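You operate a simulated robot arm through the tools that you are given. There is no shell and no other tool. Be economical: measure what you need, move in short steps, check, and stop when the job is done.

You are at the controls of a simulated robot arm. One attempt, no reset.

## Task
Fetch the grey block and set it on top of the blue spool. Take the black spool on the top of the plug bench and put it away on the board of the small wall shelf. Take the red cable spool and leave it on the inside of the panel frame. Pull the left small drawer open. The order is free.

Only the result counts: the job must be done as asked and must still hold three seconds after the hand-in. Knocking over, shifting, dropping, spilling or breaking anything else fails it.

## Robot
A 7-joint arm with a vacuum gripper on a trunk, on a base that drives. Base frame: it is fixed to the floor where the robot stands at the start and does not move with it; the origin is under the middle of the robot, x ahead of it, y to its left, z up. Units: m, degrees, N and s.
Its first joint turns from -149.0 to 149.0 degrees. Places, roughly: black spool (6x6x4 cm) [0.5, 0.1, 0.9]; blue spool (6x6x4 cm) [0.9, 1.6, 1.2]; board of the small wall shelf (15x44 cm) [-0.4, 6.44, 1.3]; grey block [0.75, 0.25, 0.25]; inside of the panel frame (14x19 cm) [0.6, 5.74, 0.86]; left small drawer [-2.5, -0.8, 0.9]; red cable spool [0.75, 3.25, 0.75]. Payload 1.06 kg.
Tool frame: the origin (TCP) lies in the middle of the cups' lips, and z points out of the cups. The gripper has 1 cup of 0.024 m across, covering 0.024 by 0.024 m (tool x, y); the bellows give 0.008 m. With the vacuum on, a cup seals on a smooth face that it is pressed against (1 to 4 N); it does not hold porous or soft things. The pull reaches 23 N.
Orientation is that of the tool frame in the base frame, as a unit quaternion [w, x, y, z]. With the cups facing straight down, the tool's x points along the base's -x, its y along +y and its z along -z.

## Interface
- The arm moves only by the tool drive_tool. Its argument "motion" is a list of rows, each an object (a shift or turn left out is 0, a gripper value left out holds the last) with "slide": the shift along the base's x, y, z in m, a list of three; "turn": the turn, a rotation vector about the base's x, y, z in degrees, a list of three. In form: [{"slide": [tx, ty, tz], "turn": [ax, ay, az]}, ...]. A call has 1 to 8 rows; each row shifts and turns the commanded pose from where the row before left it. "vacuum" is the vacuum: 1 switches it on, 0 off, set as the call begins (left out, the last holds). Rows are played at 5 a second. More than 0.05 m and 8.6 degrees between two rows, or a gripper value outside its range, and nothing of the call is played. A pose out of reach is approached as far as the arm can. The call stops where the force on the tool passes 40 N (or 10 N more than at its start, if that is more) or the arm is blocked; 0.2 s more then pass. The pull builds up within a second once a cup has sealed. Time passes only in rows, and 0.2 s behind the last, so rows that do not move give it time. It gives the time, the measured TCP pose, the force on the tool (base axes) and the pull of the vacuum at its end, in the units of the frame above (readings bear some noise), with the torque about the TCP (base axes, N m) and any sound that the robot's microphone picked up.
- Cameras (640 x 400 px; columns grow to the right, rows downward): "scene" is now at [0.0257, 0.1367, 1.5553]; the picture's right is [-0.41, -0.91, 0.00], its down [-0.69, 0.31, -0.65] and it looks along [0.59, -0.27, -0.76] (base axes); focal length 296 px, centre (320, 200). "wrist" rides on the gripper at [0.078, 0.019, -0.096] in the tool frame; the picture's right is [-0.24, 0.97, 0.00], its down [-0.71, -0.17, -0.69] and it looks along [-0.67, -0.16, 0.73] (tool axes); focal length 243 px, centre (320, 200). There is no depth. A picture from a camera that has moved, and an enlarged one, comes with that camera's place and axes in the base frame and with its lens.
- camera(camera): a new picture of that camera. It takes no simulated time.
- raise_lower(by): slides the trunk up (or, below 0, down) by that many m; the arm and the scene camera ride with it, the base frame stays. It gives what a move gives, with no picture.
- drive_base(legs): drives the robot by 1 to 6 legs, each [ahead, turn to the left] in m and degrees, along the robot's own axes; the way and the turn of a leg run together, so that a leg with both is an arc; at most 1.5 m and 180 degrees a leg. The arm and the cameras ride along, it lands a little off, and it stops where it bumps. It gives what a move gives.
- head_to(pan, tilt): turns the head with the scene camera to pan (to the left, within 155 degrees either way) and tilt (down, from -29 to 69), counted from straight ahead of the robot. It gives what a move gives.
- close_up(camera, box): a new picture of the part [left, top, right, bottom] of that camera's present view, enlarged. It takes no simulated time.
- close_job(): hands the job in; it is judged then, once.

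Work in short steps. Places have to be worked out from the pictures, the camera data and where the tool is seen: move nearer, look again, correct. Check each grasp and each placing, and mend what went wrong. You have 165 turns and 112 pictures in all, those below and enlarged ones among them. Switch the vacuum off and draw the arm clear of the work before you hand the job in, unless the task says otherwise; then end with one line.

The tools are called after "Emit:" as a command line: name --argument value ..., lists and objects as JSON in quotes. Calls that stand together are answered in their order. drive_tool: Moves the arm, as the interface text tells. Its arguments: {"type":"object","properties":{"motion":{"type":"array","items":{"type":"object","properties":{"slide":{"type":"array","items":{"type":"number"}},"turn":{"type":"array","items":{"type":"number"}}}}},"vacuum":{"type":"number"}},"required":["motion"]} The other tools are called the same way: raise_lower (by) slides the trunk up or down; drive_base (legs) drives the base; head_to (pan, tilt) turns the head that bears the scene camera; camera (camera) takes a picture; close_up (camera, box) takes an enlarged picture of a part of a camera's view; close_job () hands the job in.

At the start:

```text
time: 0.0
position: [0.7078, -0.1398, 1.0683]
tool_rot: [-0.001, 0.001, 1.0, 0.0]
contact_force: [0.3, -0.8, 0.0]
wrist_torque: [0.01, -0.02, 0.0]
pull: 0.0
trunk travel left (down, up): [-0.625, 0.085]
robot x, y, heading: [0.0021, 0.0015, 0.2]
head pan, tilt: [-24.2, 49.6]
```

scene: 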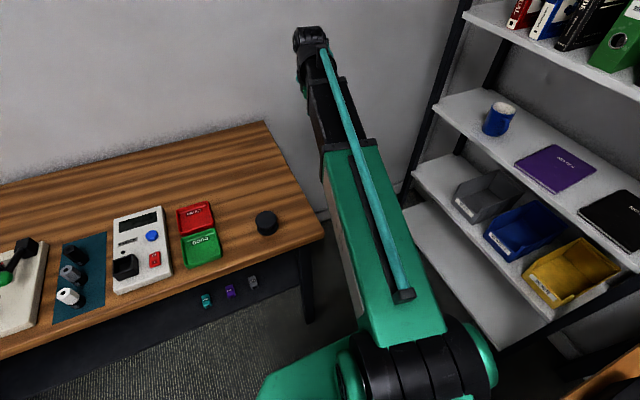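
wrist: 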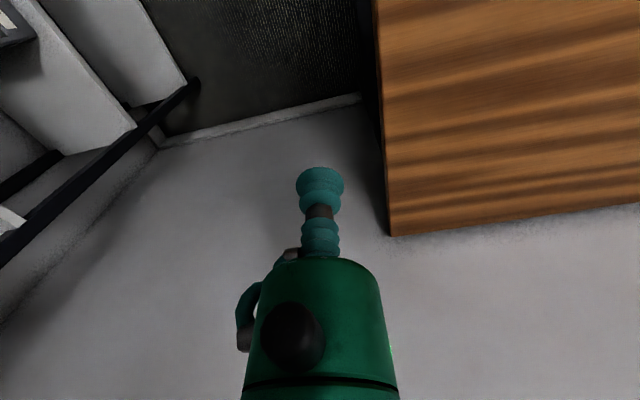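

I'll start by looking closely at the table items and the small blocks below.

Emit:
close_up --camera "scene" --box '[160, 180, 320, 320]'

Emit:
head_to --pan 10 --tilt 60

Emit:
camera --camera "scene"

```text
2.86 times, centred on (240, 250) of scene
camera zoom: at [0.0257, 0.1367, 1.5553], right [-0.41, -0.91, 0.0], down [-0.69, 0.31, -0.65], along [0.59, -0.27, -0.76], focal length 846 px, centre (549, 57)
```

zoom: 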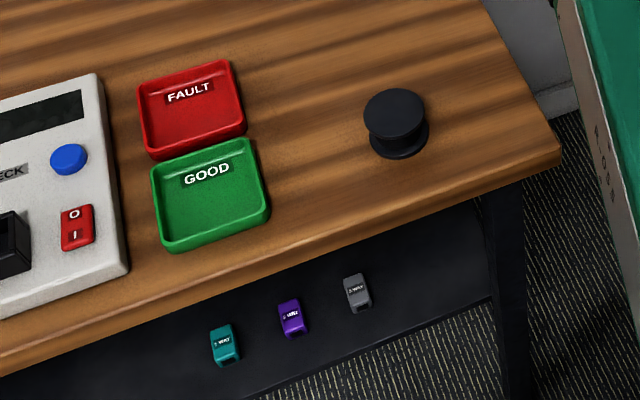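

```text
time: 1.0
position: [0.7087, -0.1404, 1.0693]
tool_rot: [0.0, 0.0, 1.0, 0.0]
contact_force: [-0.2, -0.9, -0.1]
wrist_torque: [-0.02, 0.03, 0.0]
pull: 0.2
trunk travel left (down, up): [-0.625, 0.085]
robot x, y, heading: [0.001, 0.0016, 0.0]
head pan, tilt: [10.0, 60.0]
```

```text
108 pictures are left
camera scene: at [0.0207, 0.18, 1.5422], right [0.17, -0.98, 0.0], down [-0.85, -0.15, -0.5], along [0.49, 0.09, -0.87], focal length 296 px, centre (320, 200)
```

scene: 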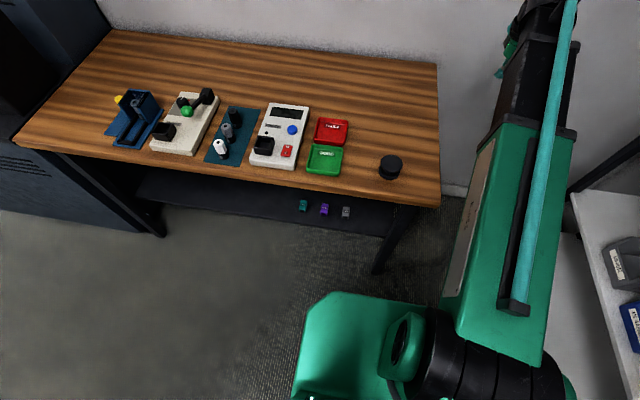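

The grey block sits on a low shelf under the bench. I'll look around the room before moving.

Emit:
head_to --pan 60 --tilt 20

Emit:
camera --camera "scene"

Emit:
head_to --pan 130 --tilt 20

Emit:
camera --camera "scene"

Emit:
head_to --pan -140 --tilt 20

Emit:
camera --camera "scene"

```text
time: 2.2
position: [0.7075, -0.1409, 1.0698]
tool_rot: [0.0, -0.001, 1.0, 0.0]
contact_force: [-0.5, 0.6, -0.3]
wrist_torque: [0.02, -0.03, -0.03]
pull: 0.0
trunk travel left (down, up): [-0.625, 0.085]
robot x, y, heading: [-0.0006, 0.002, 0.1]
head pan, tilt: [60.0, 20.0]
```

```text
107 pictures are left
camera scene: at [0.0017, 0.249, 1.6002], right [0.87, -0.5, 0.0], down [-0.17, -0.3, -0.94], along [0.47, 0.81, -0.34], focal length 296 px, centre (320, 200)
```

scene: 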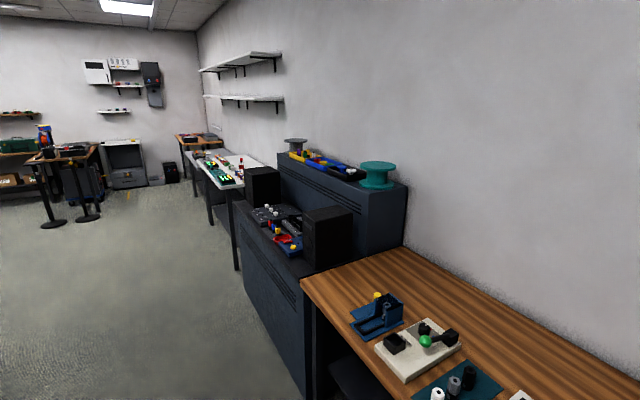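

```text
time: 3.6
position: [0.7083, -0.1414, 1.0691]
tool_rot: [0.001, -0.001, 1.0, 0.0]
contact_force: [-0.7, 0.8, 0.7]
wrist_torque: [-0.02, 0.02, 0.03]
pull: 0.0
trunk travel left (down, up): [-0.625, 0.085]
robot x, y, heading: [-0.001, -0.0023, 0.0]
head pan, tilt: [130.0, 20.0]
```

```text
106 pictures are left
camera scene: at [-0.1047, 0.2398, 1.6003], right [0.77, 0.64, 0.0], down [0.22, -0.26, -0.94], along [-0.6, 0.72, -0.34], focal length 296 px, centre (320, 200)
```

scene: 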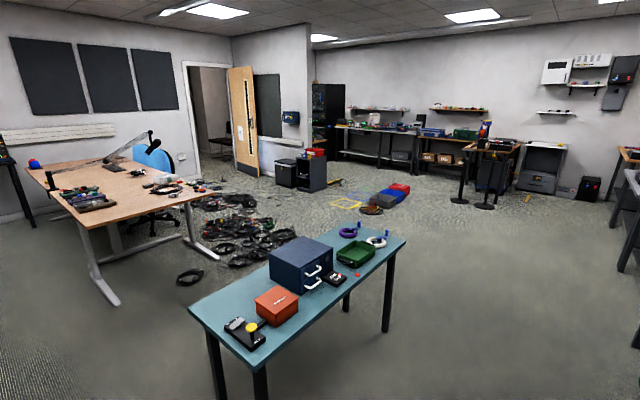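

```text
time: 7.3
position: [0.7074, -0.1412, 1.0702]
tool_rot: [0.0, 0.001, 1.0, 0.0]
contact_force: [0.8, 0.0, 1.0]
wrist_torque: [-0.01, 0.03, -0.01]
pull: 0.0
trunk travel left (down, up): [-0.625, 0.085]
robot x, y, heading: [-0.0033, 0.0006, 0.0]
head pan, tilt: [-140.0, 20.0]
```

```text
105 pictures are left
camera scene: at [-0.1163, 0.1086, 1.6003], right [-0.64, 0.77, 0.0], down [0.26, 0.22, -0.94], along [-0.72, -0.6, -0.34], focal length 296 px, centre (320, 200)
```

scene: 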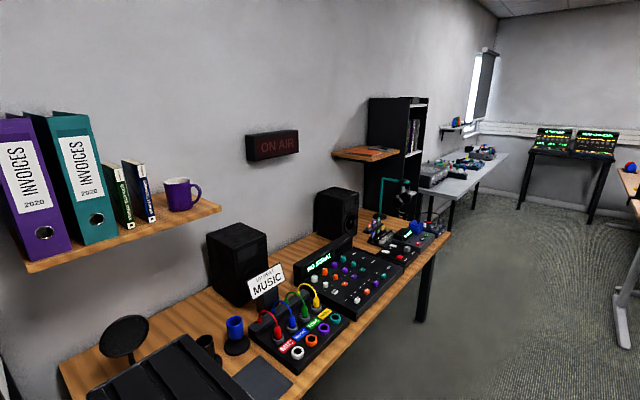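

Let me zoom in on the places of interest.

Emit:
head_to --pan 60 --tilt 20

Emit:
close_up --camera "scene" --box '[270, 120, 430, 220]'

Emit:
close_up --camera "scene" --box '[80, 60, 280, 185]'

```text
time: 10.3
position: [0.7077, -0.1405, 1.0691]
tool_rot: [0.0, 0.0, 1.0, 0.0]
contact_force: [0.9, -0.3, -0.4]
wrist_torque: [-0.01, -0.01, -0.01]
pull: 0.0
trunk travel left (down, up): [-0.625, 0.085]
robot x, y, heading: [-0.0036, -0.003, 0.1]
head pan, tilt: [60.0, 20.0]
```

```text
4.00 times, centred on (350, 170) of scene
camera zoom: at [0.0017, 0.2491, 1.6003], right [0.87, -0.5, 0.0], down [-0.17, -0.3, -0.94], along [0.47, 0.81, -0.34], focal length 1184 px, centre (200, 320)
```

zoom: 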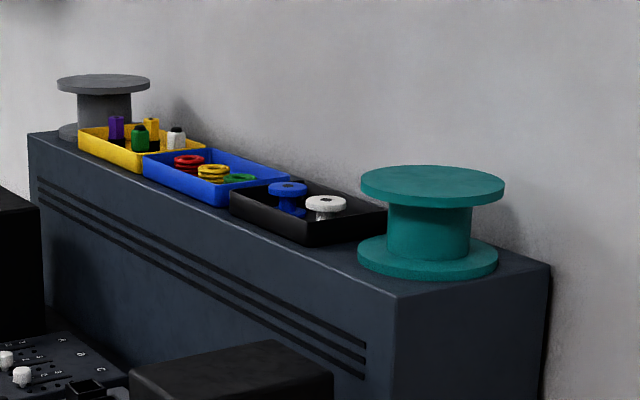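

```text
3.20 times, centred on (180, 122) of scene
camera zoom: at [0.0017, 0.2491, 1.6003], right [0.87, -0.5, 0.0], down [-0.17, -0.3, -0.94], along [0.47, 0.81, -0.34], focal length 947 px, centre (768, 448)
```

zoom: 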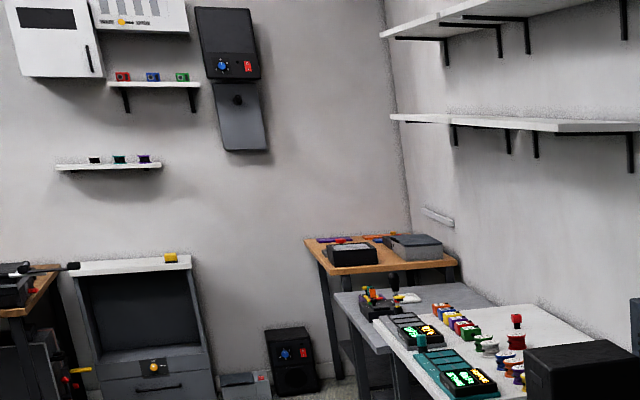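

The blue spool sits in the black tray. Before backing away from the bench I check clearance behind and to the right.

Emit:
head_to --pan -130 --tilt 60

Emit:
camera --camera "scene"

Emit:
head_to --pan 150 --tilt 60

Emit:
camera --camera "scene"

```text
time: 13.1
position: [0.7082, -0.1411, 1.0691]
tool_rot: [0.0, 0.0, 1.0, 0.0]
contact_force: [0.1, 0.5, -0.4]
wrist_torque: [0.05, -0.01, 0.04]
pull: 0.0
trunk travel left (down, up): [-0.625, 0.085]
robot x, y, heading: [0.0014, -0.0007, -0.0]
head pan, tilt: [-130.0, 60.0]
```

```text
102 pictures are left
camera scene: at [-0.0878, 0.1174, 1.5422], right [-0.77, 0.64, 0.0], down [0.56, 0.66, -0.5], along [-0.32, -0.38, -0.87], focal length 296 px, centre (320, 200)
```

scene: 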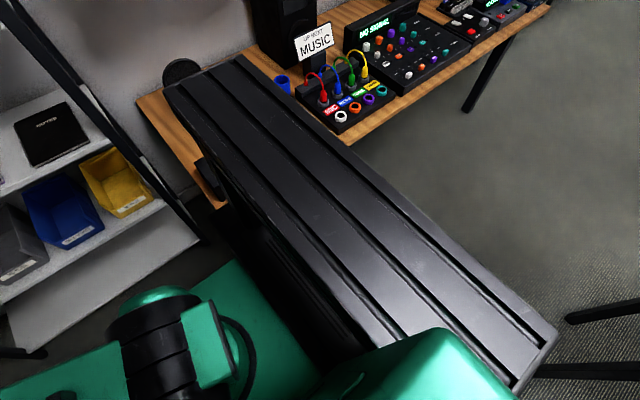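

```text
time: 16.9
position: [0.7074, -0.1389, 1.0694]
tool_rot: [0.0, 0.0, 1.0, 0.0]
contact_force: [0.1, -0.2, 0.4]
wrist_torque: [0.01, -0.02, 0.0]
pull: 0.1
trunk travel left (down, up): [-0.625, 0.085]
robot x, y, heading: [-0.0004, -0.0008, -0.2]
head pan, tilt: [150.0, 60.0]
```

```text
101 pictures are left
camera scene: at [-0.1026, 0.2018, 1.5421], right [0.5, 0.87, 0.0], down [0.75, -0.43, -0.5], along [-0.43, 0.25, -0.87], focal length 296 px, centre (320, 200)
```

scene: 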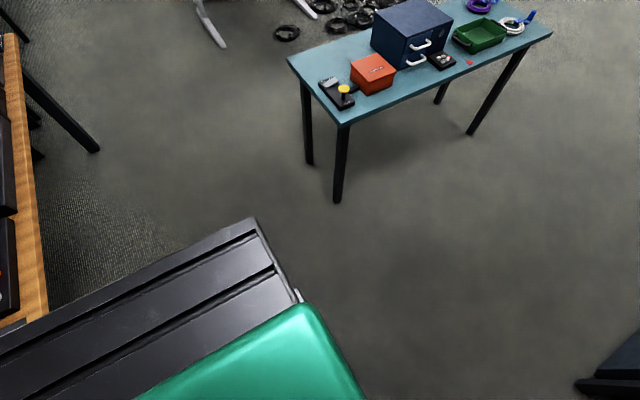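

The black slab is the robot's own mast top; the desk corner is close behind-right. I'll retract the arm a bit over the bench, then back away in a slight S to the left.

Emit:
drive_tool --motion '[{"slide": [-0.035, 0.028, 0.01]}, {"slide": [-0.035, 0.028, 0.01]}, {"slide": [-0.035, 0.028, 0]}, {"slide": [-0.035, 0.028, 0]}, {"slide": [-0.035, 0.028, 0]}]'

Emit:
drive_base --legs '[[-0.25, -12], [-0.25, 12]]'

Emit:
head_to --pan 0 --tilt 45

Emit:
camera --camera "scene"

```text
time: 18.1
position: [0.5317, 0.0014, 1.0912]
tool_rot: [-0.001, 0.0, 1.0, 0.0]
contact_force: [0.6, 0.2, 0.0]
wrist_torque: [0.03, -0.01, 0.01]
pull: 0.2
trunk travel left (down, up): [-0.625, 0.085]
robot x, y, heading: [0.0028, 0.0013, -0.3]
head pan, tilt: [150.0, 60.0]
```

```text
time: 21.4
position: [0.0304, 0.0538, 1.0915]
tool_rot: [0.0, 0.001, 1.0, 0.0]
contact_force: [-1.1, 0.9, -0.5]
wrist_torque: [0.0, -0.03, 0.04]
pull: 0.0
trunk travel left (down, up): [-0.625, 0.085]
robot x, y, heading: [-0.5038, 0.0525, -0.3]
head pan, tilt: [150.0, 60.0]
```

```text
time: 23.8
position: [0.0302, 0.0545, 1.0908]
tool_rot: [0.0, 0.002, 1.0, 0.001]
contact_force: [-0.2, -0.6, -0.7]
wrist_torque: [-0.01, 0.0, 0.01]
pull: 0.0
trunk travel left (down, up): [-0.625, 0.085]
robot x, y, heading: [-0.5023, 0.0553, -0.2]
head pan, tilt: [0.0, 45.0]
```

```text
100 pictures are left
camera scene: at [-0.4657, 0.2223, 1.5616], right [0.0, -1.0, 0.0], down [-0.71, 0.0, -0.71], along [0.71, 0.0, -0.71], focal length 296 px, centre (320, 200)
```

scene: 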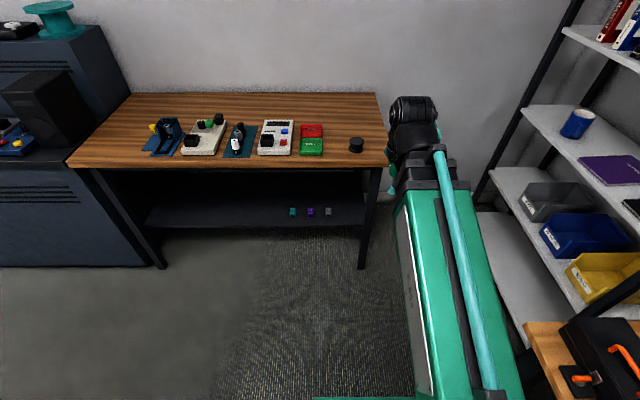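

Clear. Block estimated near (0.66, 0.17, 0.33). Now lower the trunk and look at the underside space.

Emit:
raise_lower --by -0.6

Emit:
head_to --pan 0 --tilt 25

Emit:
camera --camera "scene"

Emit:
camera --camera "wrist"

```text
refused: -0.6 is not a number from -0.4 to 0.4
```

```text
time: 24.6
position: [0.0316, 0.0523, 1.0918]
tool_rot: [0.0, 0.002, 1.0, 0.0]
contact_force: [-0.8, -0.9, -0.3]
wrist_torque: [0.03, 0.0, 0.03]
pull: 0.1
trunk travel left (down, up): [-0.625, 0.085]
robot x, y, heading: [-0.5047, 0.0559, -0.4]
head pan, tilt: [0.0, 25.0]
```

```text
99 pictures are left
camera scene: at [-0.4549, 0.2222, 1.5921], right [0.0, -1.0, 0.0], down [-0.42, 0.0, -0.91], along [0.91, 0.0, -0.42], focal length 296 px, centre (320, 200)
```

scene: 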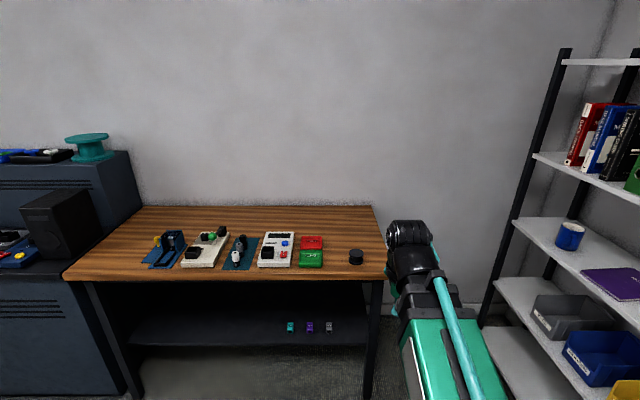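

```text
98 pictures are left
camera wrist: at [-0.0475, 0.0729, 1.1862], right [0.24, 0.97, 0.0], down [0.71, -0.17, 0.69], along [0.67, -0.16, -0.73], focal length 243 px, centre (320, 200)
```

wrist: 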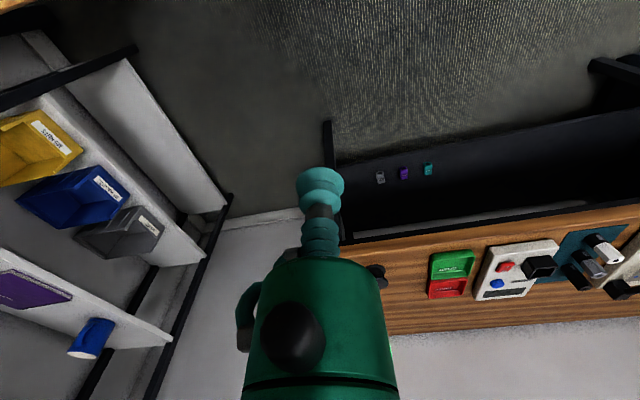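

Lower the trunk in two steps.

Emit:
raise_lower --by -0.3

Emit:
raise_lower --by -0.3

Emit:
camera --camera "scene"

Emit:
camera --camera "wrist"

```text
time: 27.6
position: [0.0299, 0.0536, 0.7912]
tool_rot: [0.001, 0.002, 1.0, 0.001]
contact_force: [-0.5, -0.1, -0.5]
wrist_torque: [0.04, 0.04, -0.02]
pull: 0.0
trunk travel left (down, up): [-0.325, 0.385]
robot x, y, heading: [-0.5029, 0.0498, -0.1]
head pan, tilt: [0.0, 25.0]
```

```text
time: 30.6
position: [0.0308, 0.0528, 0.4915]
tool_rot: [0.0, 0.001, 1.0, 0.0]
contact_force: [-0.5, 0.1, -0.6]
wrist_torque: [0.0, -0.02, -0.01]
pull: 0.0
trunk travel left (down, up): [-0.025, 0.685]
robot x, y, heading: [-0.5025, 0.0508, -0.2]
head pan, tilt: [0.0, 25.0]
```

```text
97 pictures are left
camera scene: at [-0.4549, 0.2222, 0.9922], right [0.0, -1.0, 0.0], down [-0.42, 0.0, -0.91], along [0.91, 0.0, -0.42], focal length 296 px, centre (320, 200)
```

scene: 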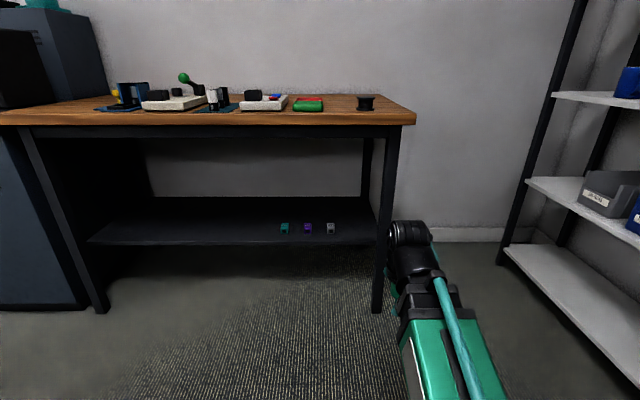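

```text
96 pictures are left
camera wrist: at [-0.0475, 0.0729, 0.5863], right [0.24, 0.97, 0.0], down [0.71, -0.17, 0.69], along [0.67, -0.16, -0.73], focal length 243 px, centre (320, 200)
```

wrist: 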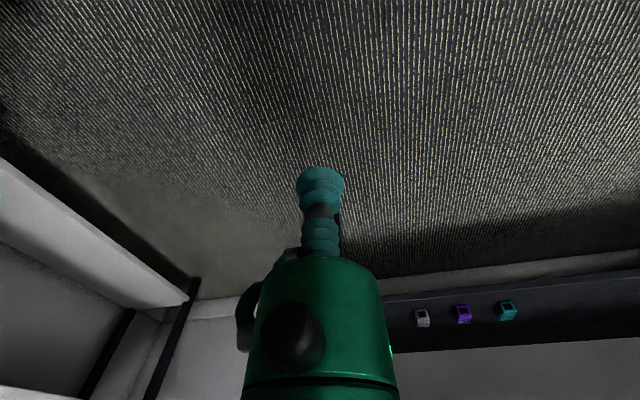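

Plenty of room under the bench (apron bottom ~0.79). Block triangulates to about (0.69, 0.173, 0.33). Zoom for detail.

Emit:
close_up --camera "scene" --box '[270, 200, 366, 260]'

Emit:
close_up --camera "wrist" --box '[390, 280, 534, 370]'

```text
6.67 times, centred on (318, 230) of scene
camera zoom: at [-0.4549, 0.2222, 0.9922], right [0.0, -1.0, 0.0], down [-0.42, 0.0, -0.91], along [0.91, 0.0, -0.42], focal length 1973 px, centre (333, 0)
```

zoom: 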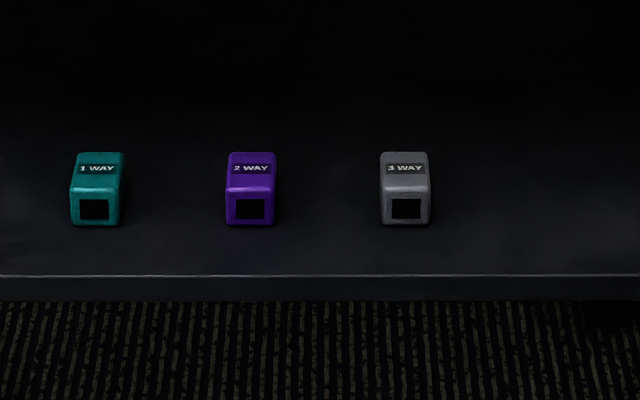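

```text
4.44 times, centred on (462, 325) of wrist
camera zoom: at [-0.0475, 0.0729, 0.5863], right [0.24, 0.97, 0.0], down [0.71, -0.17, 0.69], along [0.67, -0.16, -0.73], focal length 1078 px, centre (-311, -356)
```

zoom: 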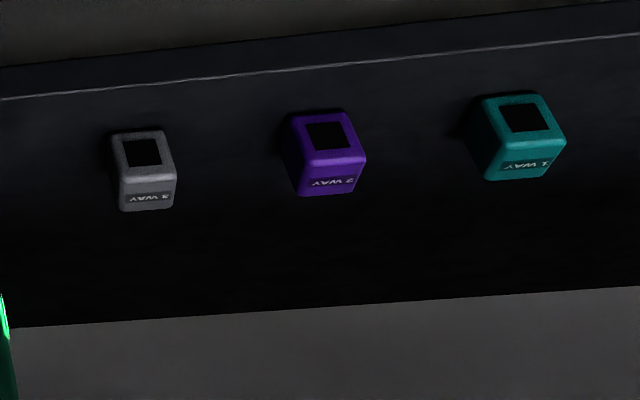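

Top of block ≈ (0.675, 0.176, 0.348). The arm is in-plane and low enough to pass under the apron; S-drive forward-left so that the arm is clear of the bench leg.

Emit:
drive_base --legs '[[0.2, 30], [0.2, -30]]'

Emit:
camera --camera "scene"

Emit:
camera --camera "wrist"

```text
time: 33.9
position: [0.41, 0.1679, 0.4901]
tool_rot: [0.0, -0.008, 1.0, 0.001]
contact_force: [-0.1, -0.4, -0.5]
wrist_torque: [-0.03, 0.03, 0.0]
pull: 0.2
trunk travel left (down, up): [-0.025, 0.685]
robot x, y, heading: [-0.1233, 0.161, 1.0]
head pan, tilt: [0.0, 25.0]
```

```text
93 pictures are left
camera scene: at [-0.0785, 0.3282, 0.9922], right [0.02, -1.0, 0.0], down [-0.42, -0.01, -0.91], along [0.91, 0.02, -0.42], focal length 296 px, centre (320, 200)
```

scene: 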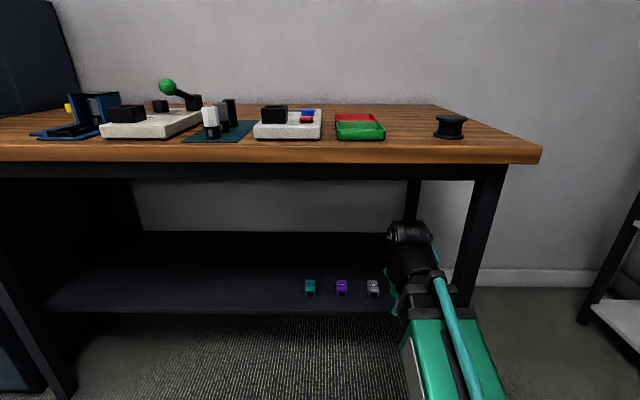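

```text
92 pictures are left
camera wrist: at [0.3319, 0.1871, 0.5862], right [0.22, 0.98, 0.0], down [0.71, -0.16, 0.69], along [0.67, -0.15, -0.73], focal length 243 px, centre (320, 200)
```

wrist: 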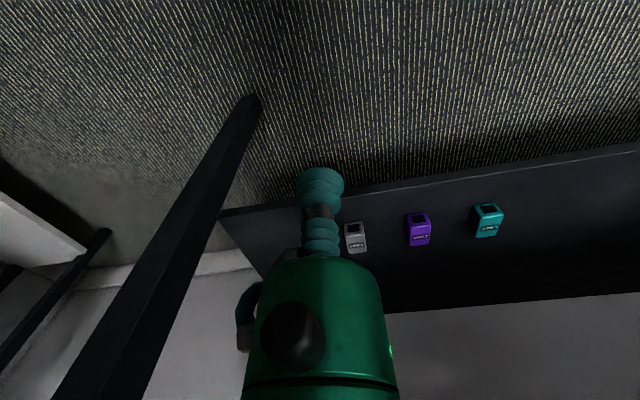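

The block is at about (0.665, 0.175). Extend to above it at z 0.42.

Emit:
drive_tool --motion '[{"slide": [0.043, 0.001, -0.012]}, {"slide": [0.043, 0.001, -0.012]}, {"slide": [0.043, 0.001, -0.012]}, {"slide": [0.043, 0.001, -0.012]}, {"slide": [0.043, 0.001, -0.012]}, {"slide": [0.04, 0.001, -0.012]}]'

Emit:
camera --camera "wrist"

Emit:
camera --camera "scene"

```text
time: 35.3
position: [0.6656, 0.1768, 0.4189]
tool_rot: [0.0, -0.008, 1.0, 0.0]
contact_force: [-0.2, 0.6, 0.5]
wrist_torque: [0.01, -0.02, -0.03]
pull: 0.1
trunk travel left (down, up): [-0.025, 0.685]
robot x, y, heading: [-0.1208, 0.1604, 1.1]
head pan, tilt: [0.0, 25.0]
```

```text
91 pictures are left
camera wrist: at [0.5866, 0.1943, 0.5139], right [0.22, 0.98, 0.0], down [0.71, -0.16, 0.69], along [0.67, -0.15, -0.73], focal length 243 px, centre (320, 200)
```

wrist: 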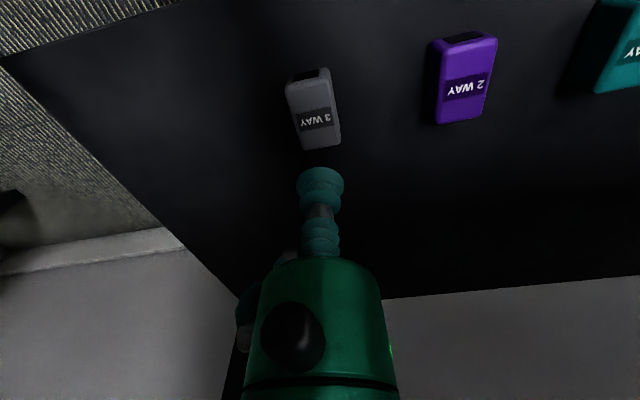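

```text
90 pictures are left
camera scene: at [-0.0787, 0.3282, 0.9922], right [0.02, -1.0, 0.0], down [-0.42, -0.01, -0.91], along [0.91, 0.02, -0.42], focal length 296 px, centre (320, 200)
```

scene: 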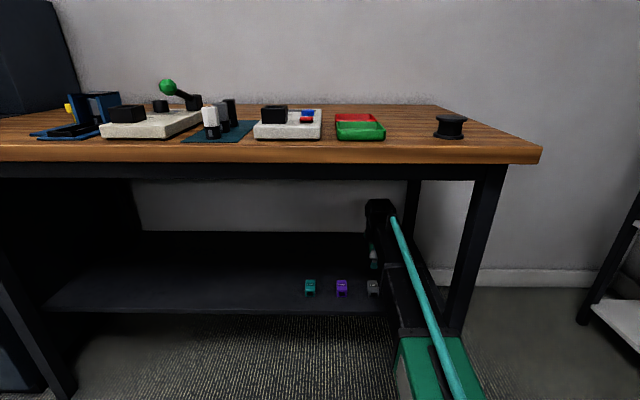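

Block top centre now reads ≈(0.657, 0.174). Descend most of the way with vacuum on.

Emit:
drive_tool --motion '[{"slide": [-0.008, -0.003, -0.03]}, {"slide": [0, 0, -0.03]}, {"slide": [0, 0, -0.006]}]' --vacuum 1

Emit:
camera --camera "wrist"

```text
time: 36.1
position: [0.6581, 0.1709, 0.3523]
tool_rot: [0.0, -0.008, 1.0, 0.0]
contact_force: [0.4, 0.5, -0.2]
wrist_torque: [0.01, 0.02, 0.0]
pull: 22.8
trunk travel left (down, up): [-0.025, 0.685]
robot x, y, heading: [-0.1229, 0.1598, 1.2]
head pan, tilt: [0.0, 25.0]
```

```text
89 pictures are left
camera wrist: at [0.5796, 0.1889, 0.4477], right [0.22, 0.98, 0.0], down [0.71, -0.16, 0.69], along [0.67, -0.15, -0.73], focal length 243 px, centre (320, 200)
```

wrist: 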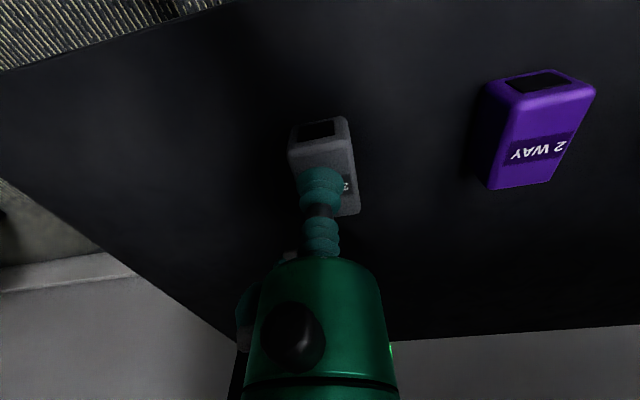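

Sealed already (pull 22.8 N). Lift and retract from under the bench.

Emit:
drive_tool --motion '[{"slide": [0, 0, 0.02]}, {"slide": [0, 0, 0.03]}, {"slide": [0, 0, 0.04]}, {"slide": [-0.02, 0, 0.03]}, {"slide": [-0.04, 0, 0.01]}, {"slide": [-0.045, 0, 0]}, {"slide": [-0.045, 0, 0]}, {"slide": [-0.045, 0, 0]}]'

Emit:
drive_tool --motion '[{"slide": [-0.04, 0, 0]}, {"slide": [-0.03, 0, 0]}]'

Emit:
camera --camera "wrist"

```text
time: 37.9
position: [0.462, 0.1694, 0.4834]
tool_rot: [0.0, -0.007, 1.0, 0.001]
contact_force: [-0.1, -0.2, -1.4]
wrist_torque: [-0.04, -0.01, 0.0]
pull: 23.5
trunk travel left (down, up): [-0.025, 0.685]
robot x, y, heading: [-0.121, 0.1586, 1.0]
head pan, tilt: [0.0, 25.0]
```

```text
time: 38.5
position: [0.3919, 0.1721, 0.484]
tool_rot: [0.0, -0.008, 1.0, 0.0]
contact_force: [-0.5, 0.1, -0.5]
wrist_torque: [0.01, 0.03, 0.01]
pull: 22.5
trunk travel left (down, up): [-0.025, 0.685]
robot x, y, heading: [-0.1208, 0.1563, 1.0]
head pan, tilt: [0.0, 25.0]
```

```text
88 pictures are left
camera wrist: at [0.3135, 0.1895, 0.5795], right [0.22, 0.98, 0.0], down [0.71, -0.16, 0.69], along [0.67, -0.15, -0.73], focal length 243 px, centre (320, 200)
```

wrist: 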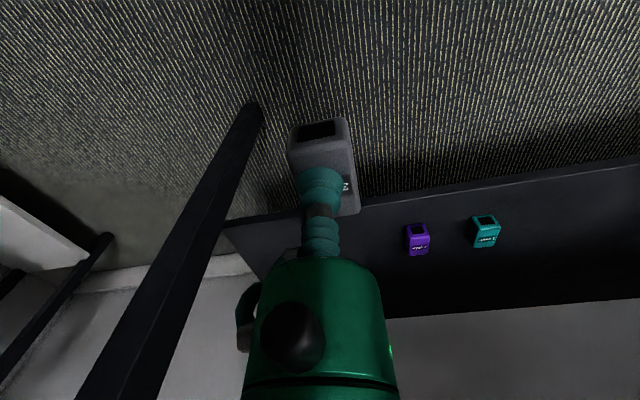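

Holding well. Back out, raise the trunk, and look toward the blue spool.

Emit:
drive_base --legs '[[-0.38, 0]]'

Emit:
raise_lower --by 0.4

Emit:
raise_lower --by 0.28

Emit:
drive_base --legs '[[0, 71], [1.45, 0]]'

Emit:
head_to --pan -65 --tilt 30

Emit:
camera --camera "scene"

```text
time: 40.9
position: [0.012, 0.1662, 0.4851]
tool_rot: [0.0, -0.011, 1.0, 0.0]
contact_force: [-0.8, 0.2, -0.4]
wrist_torque: [0.02, -0.01, 0.01]
pull: 22.7
trunk travel left (down, up): [-0.025, 0.685]
robot x, y, heading: [-0.4981, 0.1518, 1.2]
head pan, tilt: [0.0, 25.0]
```

```text
time: 44.8
position: [0.0132, 0.1662, 0.8844]
tool_rot: [0.0, -0.01, 1.0, 0.0]
contact_force: [0.0, -0.2, -0.9]
wrist_torque: [0.03, 0.04, 0.02]
pull: 22.5
trunk travel left (down, up): [-0.425, 0.285]
robot x, y, heading: [-0.4999, 0.1522, 1.2]
head pan, tilt: [0.0, 25.0]
```

```text
time: 47.6
position: [0.013, 0.1662, 1.1651]
tool_rot: [0.0, -0.01, 1.0, 0.001]
contact_force: [0.0, 0.2, -0.6]
wrist_torque: [0.03, 0.0, -0.02]
pull: 22.6
trunk travel left (down, up): [-0.705, 0.005]
robot x, y, heading: [-0.5022, 0.151, 1.2]
head pan, tilt: [0.0, 25.0]
```

```text
time: 57.9
position: [0.1226, 2.0275, 1.1638]
tool_rot: [0.0, -0.583, 0.813, 0.0]
contact_force: [0.0, 0.0, -0.9]
wrist_torque: [-0.03, 0.02, -0.02]
pull: 23.1
trunk travel left (down, up): [-0.705, 0.005]
robot x, y, heading: [-0.0374, 1.5362, 71.5]
head pan, tilt: [0.0, 25.0]
```

```text
time: 59.3
position: [0.1229, 2.0267, 1.1645]
tool_rot: [0.0, -0.583, 0.812, -0.001]
contact_force: [-0.3, -0.3, -0.6]
wrist_torque: [-0.01, 0.0, -0.03]
pull: 23.1
trunk travel left (down, up): [-0.705, 0.005]
robot x, y, heading: [-0.0392, 1.5361, 71.3]
head pan, tilt: [-65.0, 30.0]
```

```text
87 pictures are left
camera scene: at [-0.1237, 1.5574, 1.6642], right [0.11, -0.99, 0.0], down [-0.5, -0.06, -0.87], along [0.86, 0.1, -0.5], focal length 296 px, centre (320, 200)
```

scene: 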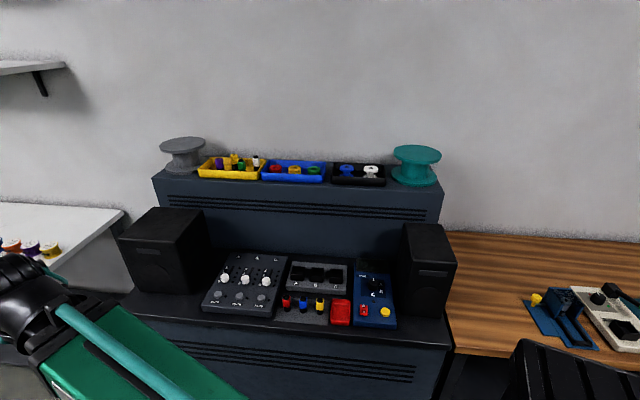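

Blue spool around (0.88, 1.575). Raise the tool, then turn to face the cabinet and creep forward.

Emit:
drive_tool --motion '[{"slide": [0, 0, 0.045]}, {"slide": [0, 0, 0.045]}, {"slide": [0, 0, 0.045]}, {"slide": [0, 0, 0.045]}, {"slide": [0, 0, 0.04]}]'

Emit:
drive_base --legs '[[0, -71], [0.06, 0]]'

Emit:
head_to --pan -5 --tilt 35

Emit:
camera --camera "scene"

Emit:
camera --camera "wrist"

```text
time: 59.8
position: [0.1244, 2.0316, 1.235]
tool_rot: [0.008, -0.583, 0.812, 0.006]
contact_force: [3.3, 9.6, -14.9]
wrist_torque: [0.28, -0.15, -0.02]
pull: 22.7
out of reach, approached as far as the arm can: row 2
trunk travel left (down, up): [-0.705, 0.005]
robot x, y, heading: [-0.0382, 1.5377, 71.5]
head pan, tilt: [-65.0, 30.0]
stopped in row 2: the force on the tool passed its limit at 66 N (the readings are from after the stop); the commanded pose is now the measured one
```

```text
time: 63.9
position: [0.5442, 1.5445, 1.2341]
tool_rot: [0.009, -0.002, 1.0, 0.0]
contact_force: [14.5, 1.6, -30.2]
wrist_torque: [-0.36, -1.18, -0.2]
pull: 22.3
trunk travel left (down, up): [-0.705, 0.005]
robot x, y, heading: [0.0211, 1.536, 0.4]
head pan, tilt: [-65.0, 30.0]
```

```text
time: 65.2
position: [0.5431, 1.5447, 1.2354]
tool_rot: [0.009, -0.002, 1.0, -0.001]
contact_force: [10.8, 0.2, -21.8]
wrist_torque: [-0.22, -0.79, -0.12]
pull: 22.9
trunk travel left (down, up): [-0.705, 0.005]
robot x, y, heading: [0.0216, 1.5325, 0.1]
head pan, tilt: [-5.0, 35.0]
```

```text
86 pictures are left
camera scene: at [0.0638, 1.6986, 1.6565], right [-0.08, -1.0, 0.0], down [-0.57, 0.05, -0.82], along [0.82, -0.07, -0.57], focal length 296 px, centre (320, 200)
```

scene: 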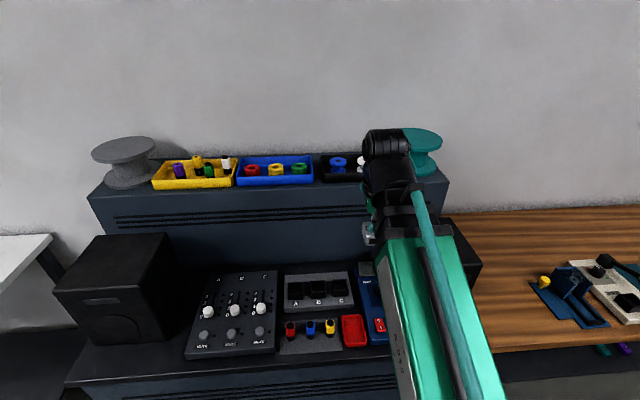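

```text
85 pictures are left
camera wrist: at [0.4629, 1.5643, 1.3281], right [0.23, 0.97, 0.0], down [0.7, -0.17, 0.7], along [0.68, -0.16, -0.72], focal length 243 px, centre (320, 200)
```

wrist: 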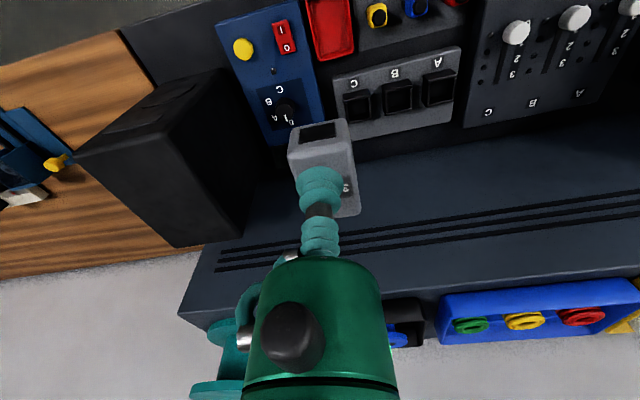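

There's a residual force from the arm folding against itself (out of reach upward at small radius). Extend outward to relieve it.

Emit:
drive_tool --motion '[{"slide": [0.02, 0, -0.01]}, {"slide": [0.03, 0, 0]}, {"slide": [0.03, 0, 0]}]'

```text
time: 66.0
position: [0.6239, 1.5462, 1.2254]
tool_rot: [0.008, -0.002, 1.0, -0.001]
contact_force: [0.5, -0.2, -0.7]
wrist_torque: [0.01, 0.03, -0.02]
pull: 22.7
trunk travel left (down, up): [-0.705, 0.005]
robot x, y, heading: [0.0233, 1.5405, 0.5]
head pan, tilt: [-5.0, 35.0]
```

Relieved. Now rise in small steps at this radius.

Emit:
drive_tool --motion '[{"slide": [0.01, 0, 0.03]}, {"slide": [0.01, 0, 0.03]}, {"slide": [0.01, 0, 0.03]}, {"slide": [0.01, 0, 0.03]}]'

Emit:
close_up --camera "scene" --box '[230, 110, 460, 254]'

Emit:
camera --camera "wrist"

```text
time: 66.7
position: [0.6505, 1.5461, 1.2921]
tool_rot: [0.017, -0.001, 1.0, 0.0]
contact_force: [9.9, -0.7, -14.2]
wrist_torque: [-0.02, -0.31, 0.04]
pull: 23.2
out of reach, approached as far as the arm can: row 3
trunk travel left (down, up): [-0.705, 0.005]
robot x, y, heading: [0.0239, 1.5361, 0.4]
head pan, tilt: [-5.0, 35.0]
stopped in row 3: the force on the tool passed its limit at 61 N (the readings are from after the stop); the commanded pose is now the measured one
```

```text
2.78 times, centred on (345, 182) of scene
camera zoom: at [0.0641, 1.6987, 1.6564], right [-0.08, -1.0, 0.0], down [-0.57, 0.05, -0.82], along [0.82, -0.07, -0.57], focal length 822 px, centre (251, 250)
```

zoom: 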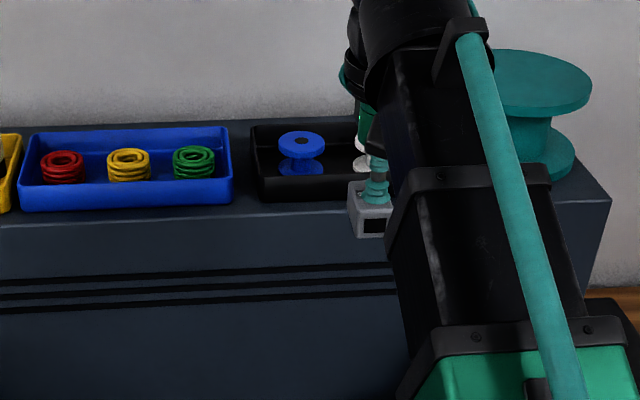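

```text
83 pictures are left
camera wrist: at [0.5695, 1.5658, 1.3852], right [0.23, 0.97, 0.01], down [0.69, -0.17, 0.71], along [0.69, -0.16, -0.71], focal length 243 px, centre (320, 200)
```

wrist: 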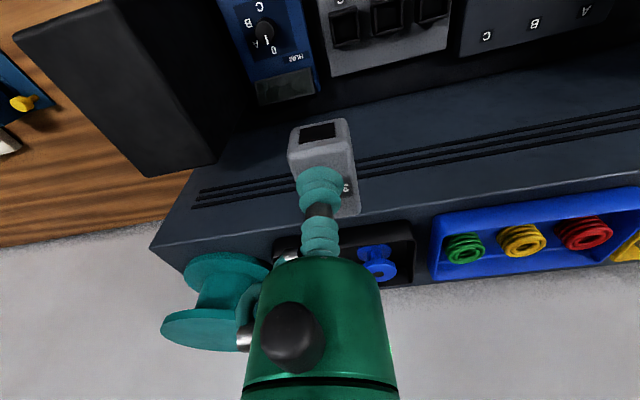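

Spool top ≈ (0.855, 1.575, 1.24). Height is limited; relieve, extend a bit and test height at a larger radius.

Emit:
drive_tool --motion '[{"slide": [0.02, 0, -0.01]}, {"slide": [0.03, 0, 0]}, {"slide": [0.03, 0.005, 0]}]'

Emit:
drive_tool --motion '[{"slide": [0.0, 0, 0.012]}, {"slide": [0.0, 0, 0.012]}]'

```text
time: 67.5
position: [0.7288, 1.5509, 1.283]
tool_rot: [0.015, -0.003, 1.0, -0.001]
contact_force: [-0.2, 0.2, -0.3]
wrist_torque: [-0.03, -0.05, -0.01]
pull: 23.0
trunk travel left (down, up): [-0.705, 0.005]
robot x, y, heading: [0.0257, 1.5411, 0.2]
head pan, tilt: [-5.0, 35.0]
```

```text
time: 68.1
position: [0.7295, 1.5525, 1.3082]
tool_rot: [0.015, -0.001, 1.0, 0.0]
contact_force: [-0.9, -0.5, -0.3]
wrist_torque: [0.0, 0.03, 0.03]
pull: 22.7
trunk travel left (down, up): [-0.705, 0.005]
robot x, y, heading: [0.0175, 1.5399, 0.7]
head pan, tilt: [-5.0, 35.0]
```

Free. Level the tool (1.7° about y), rise slightly and move nearer, then look.

Emit:
drive_tool --motion '[{"slide": [0.03, 0.008, 0.008], "turn": [0, 1.7, 0]}, {"slide": [0.03, 0.008, 0.004]}]'

Emit:
camera --camera "wrist"

Emit:
close_up --camera "scene" --box '[280, 110, 440, 210]'

```text
time: 68.7
position: [0.7907, 1.5684, 1.3201]
tool_rot: [0.001, -0.002, 1.0, -0.001]
contact_force: [0.1, 0.2, -0.7]
wrist_torque: [0.02, -0.03, -0.01]
pull: 23.5
trunk travel left (down, up): [-0.705, 0.005]
robot x, y, heading: [0.0212, 1.5383, 0.3]
head pan, tilt: [-5.0, 35.0]
```

```text
82 pictures are left
camera wrist: at [0.7126, 1.5874, 1.4151], right [0.23, 0.97, 0.0], down [0.71, -0.17, 0.69], along [0.67, -0.16, -0.73], focal length 243 px, centre (320, 200)
```

wrist: 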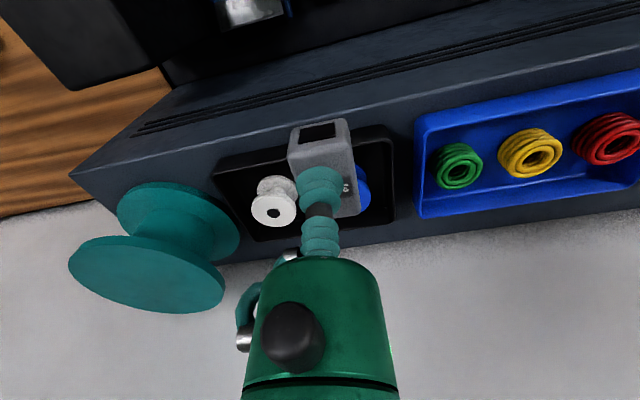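

```text
4.00 times, centred on (360, 160) of scene
camera zoom: at [0.0643, 1.6988, 1.6564], right [-0.08, -1.0, 0.0], down [-0.57, 0.05, -0.82], along [0.82, -0.07, -0.57], focal length 1184 px, centre (160, 360)
```

zoom: 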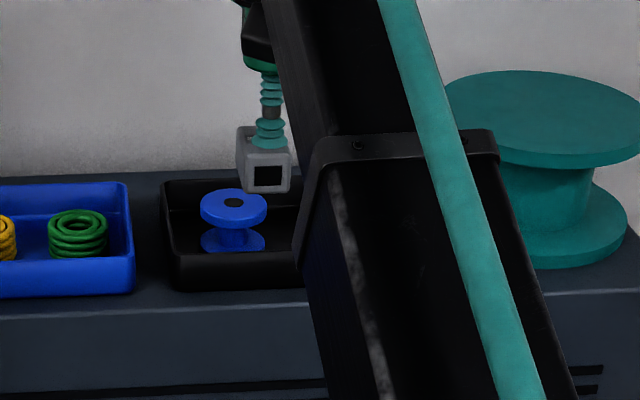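

Calibration matches. Spool top centre ≈ (0.862, 1.575, 1.242). Move above it.

Emit:
drive_tool --motion '[{"slide": [0.036, 0.002, 0]}, {"slide": [0.035, 0.002, 0]}]'

Emit:
camera --camera "wrist"

Emit:
close_up --camera "scene" --box '[300, 130, 396, 190]'

```text
time: 69.3
position: [0.8627, 1.571, 1.3191]
tool_rot: [0.001, -0.002, 1.0, -0.001]
contact_force: [-0.2, 0.7, -1.1]
wrist_torque: [0.0, 0.0, 0.03]
pull: 22.3
trunk travel left (down, up): [-0.705, 0.005]
robot x, y, heading: [0.0166, 1.5372, 0.5]
head pan, tilt: [-5.0, 35.0]
```

```text
80 pictures are left
camera wrist: at [0.7839, 1.5903, 1.4142], right [0.23, 0.97, 0.0], down [0.71, -0.17, 0.69], along [0.67, -0.16, -0.73], focal length 243 px, centre (320, 200)
```

wrist: 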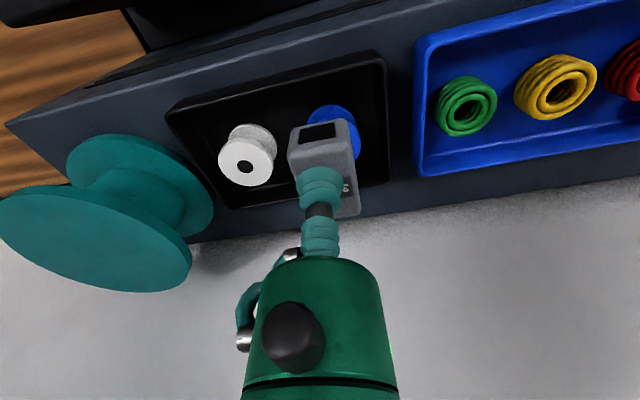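

```text
6.67 times, centred on (348, 160) of scene
camera zoom: at [0.0644, 1.6988, 1.6564], right [-0.08, -1.0, 0.0], down [-0.57, 0.05, -0.82], along [0.82, -0.07, -0.57], focal length 1973 px, centre (133, 467)
```

zoom: 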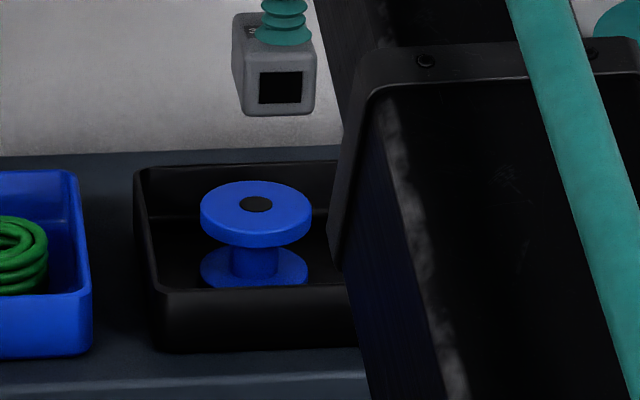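

Combined estimate ≈ (0.872, 1.576, 1.238). Adjust and lower carefully.

Emit:
drive_tool --motion '[{"slide": [0.008, 0.003, -0.015]}, {"slide": [0, 0, -0.015]}, {"slide": [0, 0, -0.005]}]'

Emit:
close_up --camera "scene" --box '[300, 130, 396, 190]'

Emit:
camera --camera "wrist"

```text
time: 70.1
position: [0.8697, 1.5746, 1.2848]
tool_rot: [0.001, -0.002, 1.0, -0.001]
contact_force: [0.1, 0.5, -0.6]
wrist_torque: [-0.05, 0.02, -0.01]
pull: 22.3
trunk travel left (down, up): [-0.705, 0.005]
robot x, y, heading: [0.0224, 1.5344, 0.3]
head pan, tilt: [-5.0, 35.0]
```

```text
6.67 times, centred on (348, 160) of scene
camera zoom: at [0.064, 1.6987, 1.6564], right [-0.08, -1.0, 0.0], down [-0.57, 0.05, -0.82], along [0.82, -0.07, -0.57], focal length 1973 px, centre (133, 467)
```

zoom: 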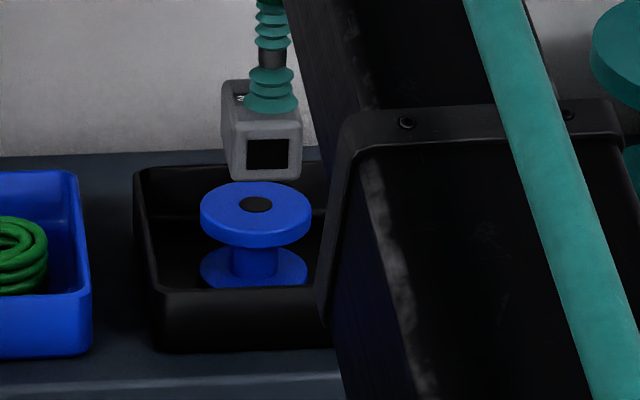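

```text
77 pictures are left
camera wrist: at [0.791, 1.5934, 1.3796], right [0.23, 0.97, 0.0], down [0.71, -0.17, 0.69], along [0.67, -0.16, -0.73], focal length 243 px, centre (320, 200)
```

wrist: 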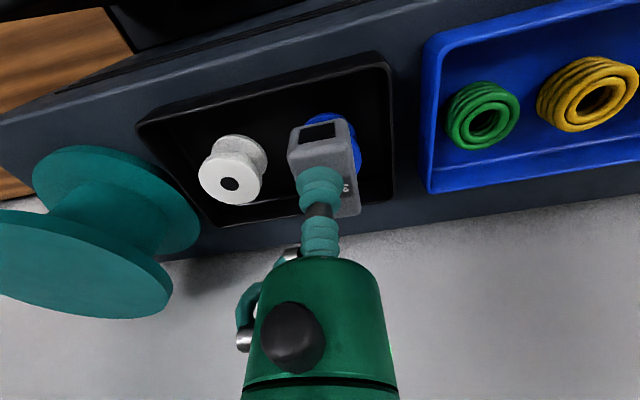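

Close. Lower in small steps watching force.

Emit:
drive_tool --motion '[{"slide": [0, 0.002, -0.006]}, {"slide": [0, 0, -0.004]}]'

Emit:
drive_tool --motion '[{"slide": [0, 0, -0.004]}, {"slide": [0, 0, 0]}]'

Emit:
drive_tool --motion '[{"slide": [0, 0, -0.004]}, {"slide": [0, 0, 0]}]'

Emit:
close_up --camera "scene" --box '[300, 130, 396, 190]'

```text
time: 70.7
position: [0.8705, 1.5761, 1.2736]
tool_rot: [0.001, -0.001, 1.0, -0.001]
contact_force: [-0.8, -0.4, -0.8]
wrist_torque: [0.03, -0.02, -0.01]
pull: 22.7
trunk travel left (down, up): [-0.705, 0.005]
robot x, y, heading: [0.0201, 1.5342, 0.3]
head pan, tilt: [-5.0, 35.0]
```

```text
time: 71.3
position: [0.8692, 1.5757, 1.2711]
tool_rot: [0.001, -0.002, 1.0, -0.001]
contact_force: [0.2, -0.5, -0.5]
wrist_torque: [0.02, 0.0, 0.02]
pull: 23.1
trunk travel left (down, up): [-0.705, 0.005]
robot x, y, heading: [0.0223, 1.5346, 0.3]
head pan, tilt: [-5.0, 35.0]
```

```text
time: 71.9
position: [0.8699, 1.5749, 1.2666]
tool_rot: [0.001, -0.002, 1.0, -0.001]
contact_force: [0.1, -0.3, -1.5]
wrist_torque: [0.03, 0.05, 0.02]
pull: 22.9
trunk travel left (down, up): [-0.705, 0.005]
robot x, y, heading: [0.0208, 1.5366, 0.5]
head pan, tilt: [-5.0, 35.0]
```

```text
6.67 times, centred on (348, 160) of scene
camera zoom: at [0.0639, 1.6987, 1.6564], right [-0.08, -1.0, 0.0], down [-0.57, 0.05, -0.82], along [0.82, -0.07, -0.57], focal length 1973 px, centre (133, 467)
```

zoom: 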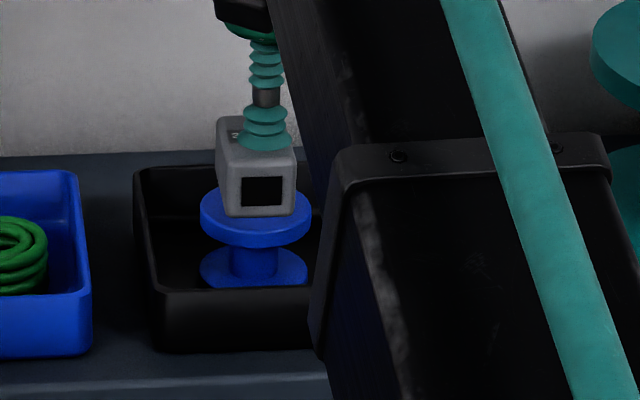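

Nearly touching; continue in 3 mm steps.

Emit:
drive_tool --motion '[{"slide": [0, 0, -0.003]}, {"slide": [0, 0, 0]}]'

Emit:
drive_tool --motion '[{"slide": [0, 0, -0.003]}, {"slide": [0, 0, 0]}]'

Emit:
close_up --camera "scene" --box '[300, 130, 396, 190]'

```text
time: 72.5
position: [0.869, 1.5757, 1.263]
tool_rot: [0.001, -0.001, 1.0, -0.001]
contact_force: [-0.4, 0.0, 0.1]
wrist_torque: [0.01, -0.02, 0.02]
pull: 23.3
trunk travel left (down, up): [-0.705, 0.005]
robot x, y, heading: [0.0243, 1.5354, 0.3]
head pan, tilt: [-5.0, 35.0]
```

```text
time: 73.1
position: [0.8696, 1.5761, 1.2598]
tool_rot: [0.0, -0.002, 1.0, -0.001]
contact_force: [0.6, 0.0, 0.0]
wrist_torque: [0.02, 0.02, 0.0]
pull: 22.6
trunk travel left (down, up): [-0.705, 0.005]
robot x, y, heading: [0.0208, 1.5423, 0.4]
head pan, tilt: [-5.0, 35.0]
```

```text
6.67 times, centred on (348, 160) of scene
camera zoom: at [0.0639, 1.6987, 1.6564], right [-0.08, -1.0, 0.0], down [-0.57, 0.05, -0.82], along [0.82, -0.07, -0.57], focal length 1973 px, centre (133, 467)
```

zoom: 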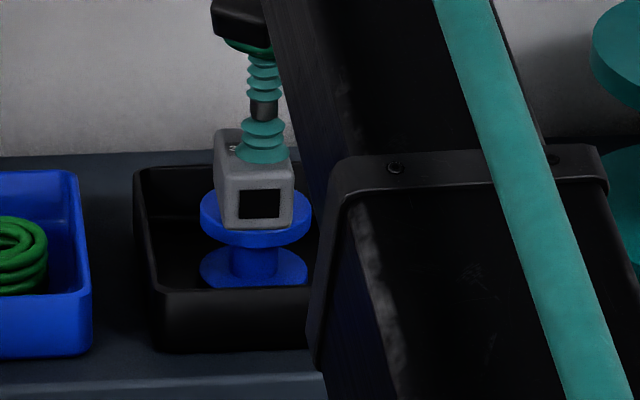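

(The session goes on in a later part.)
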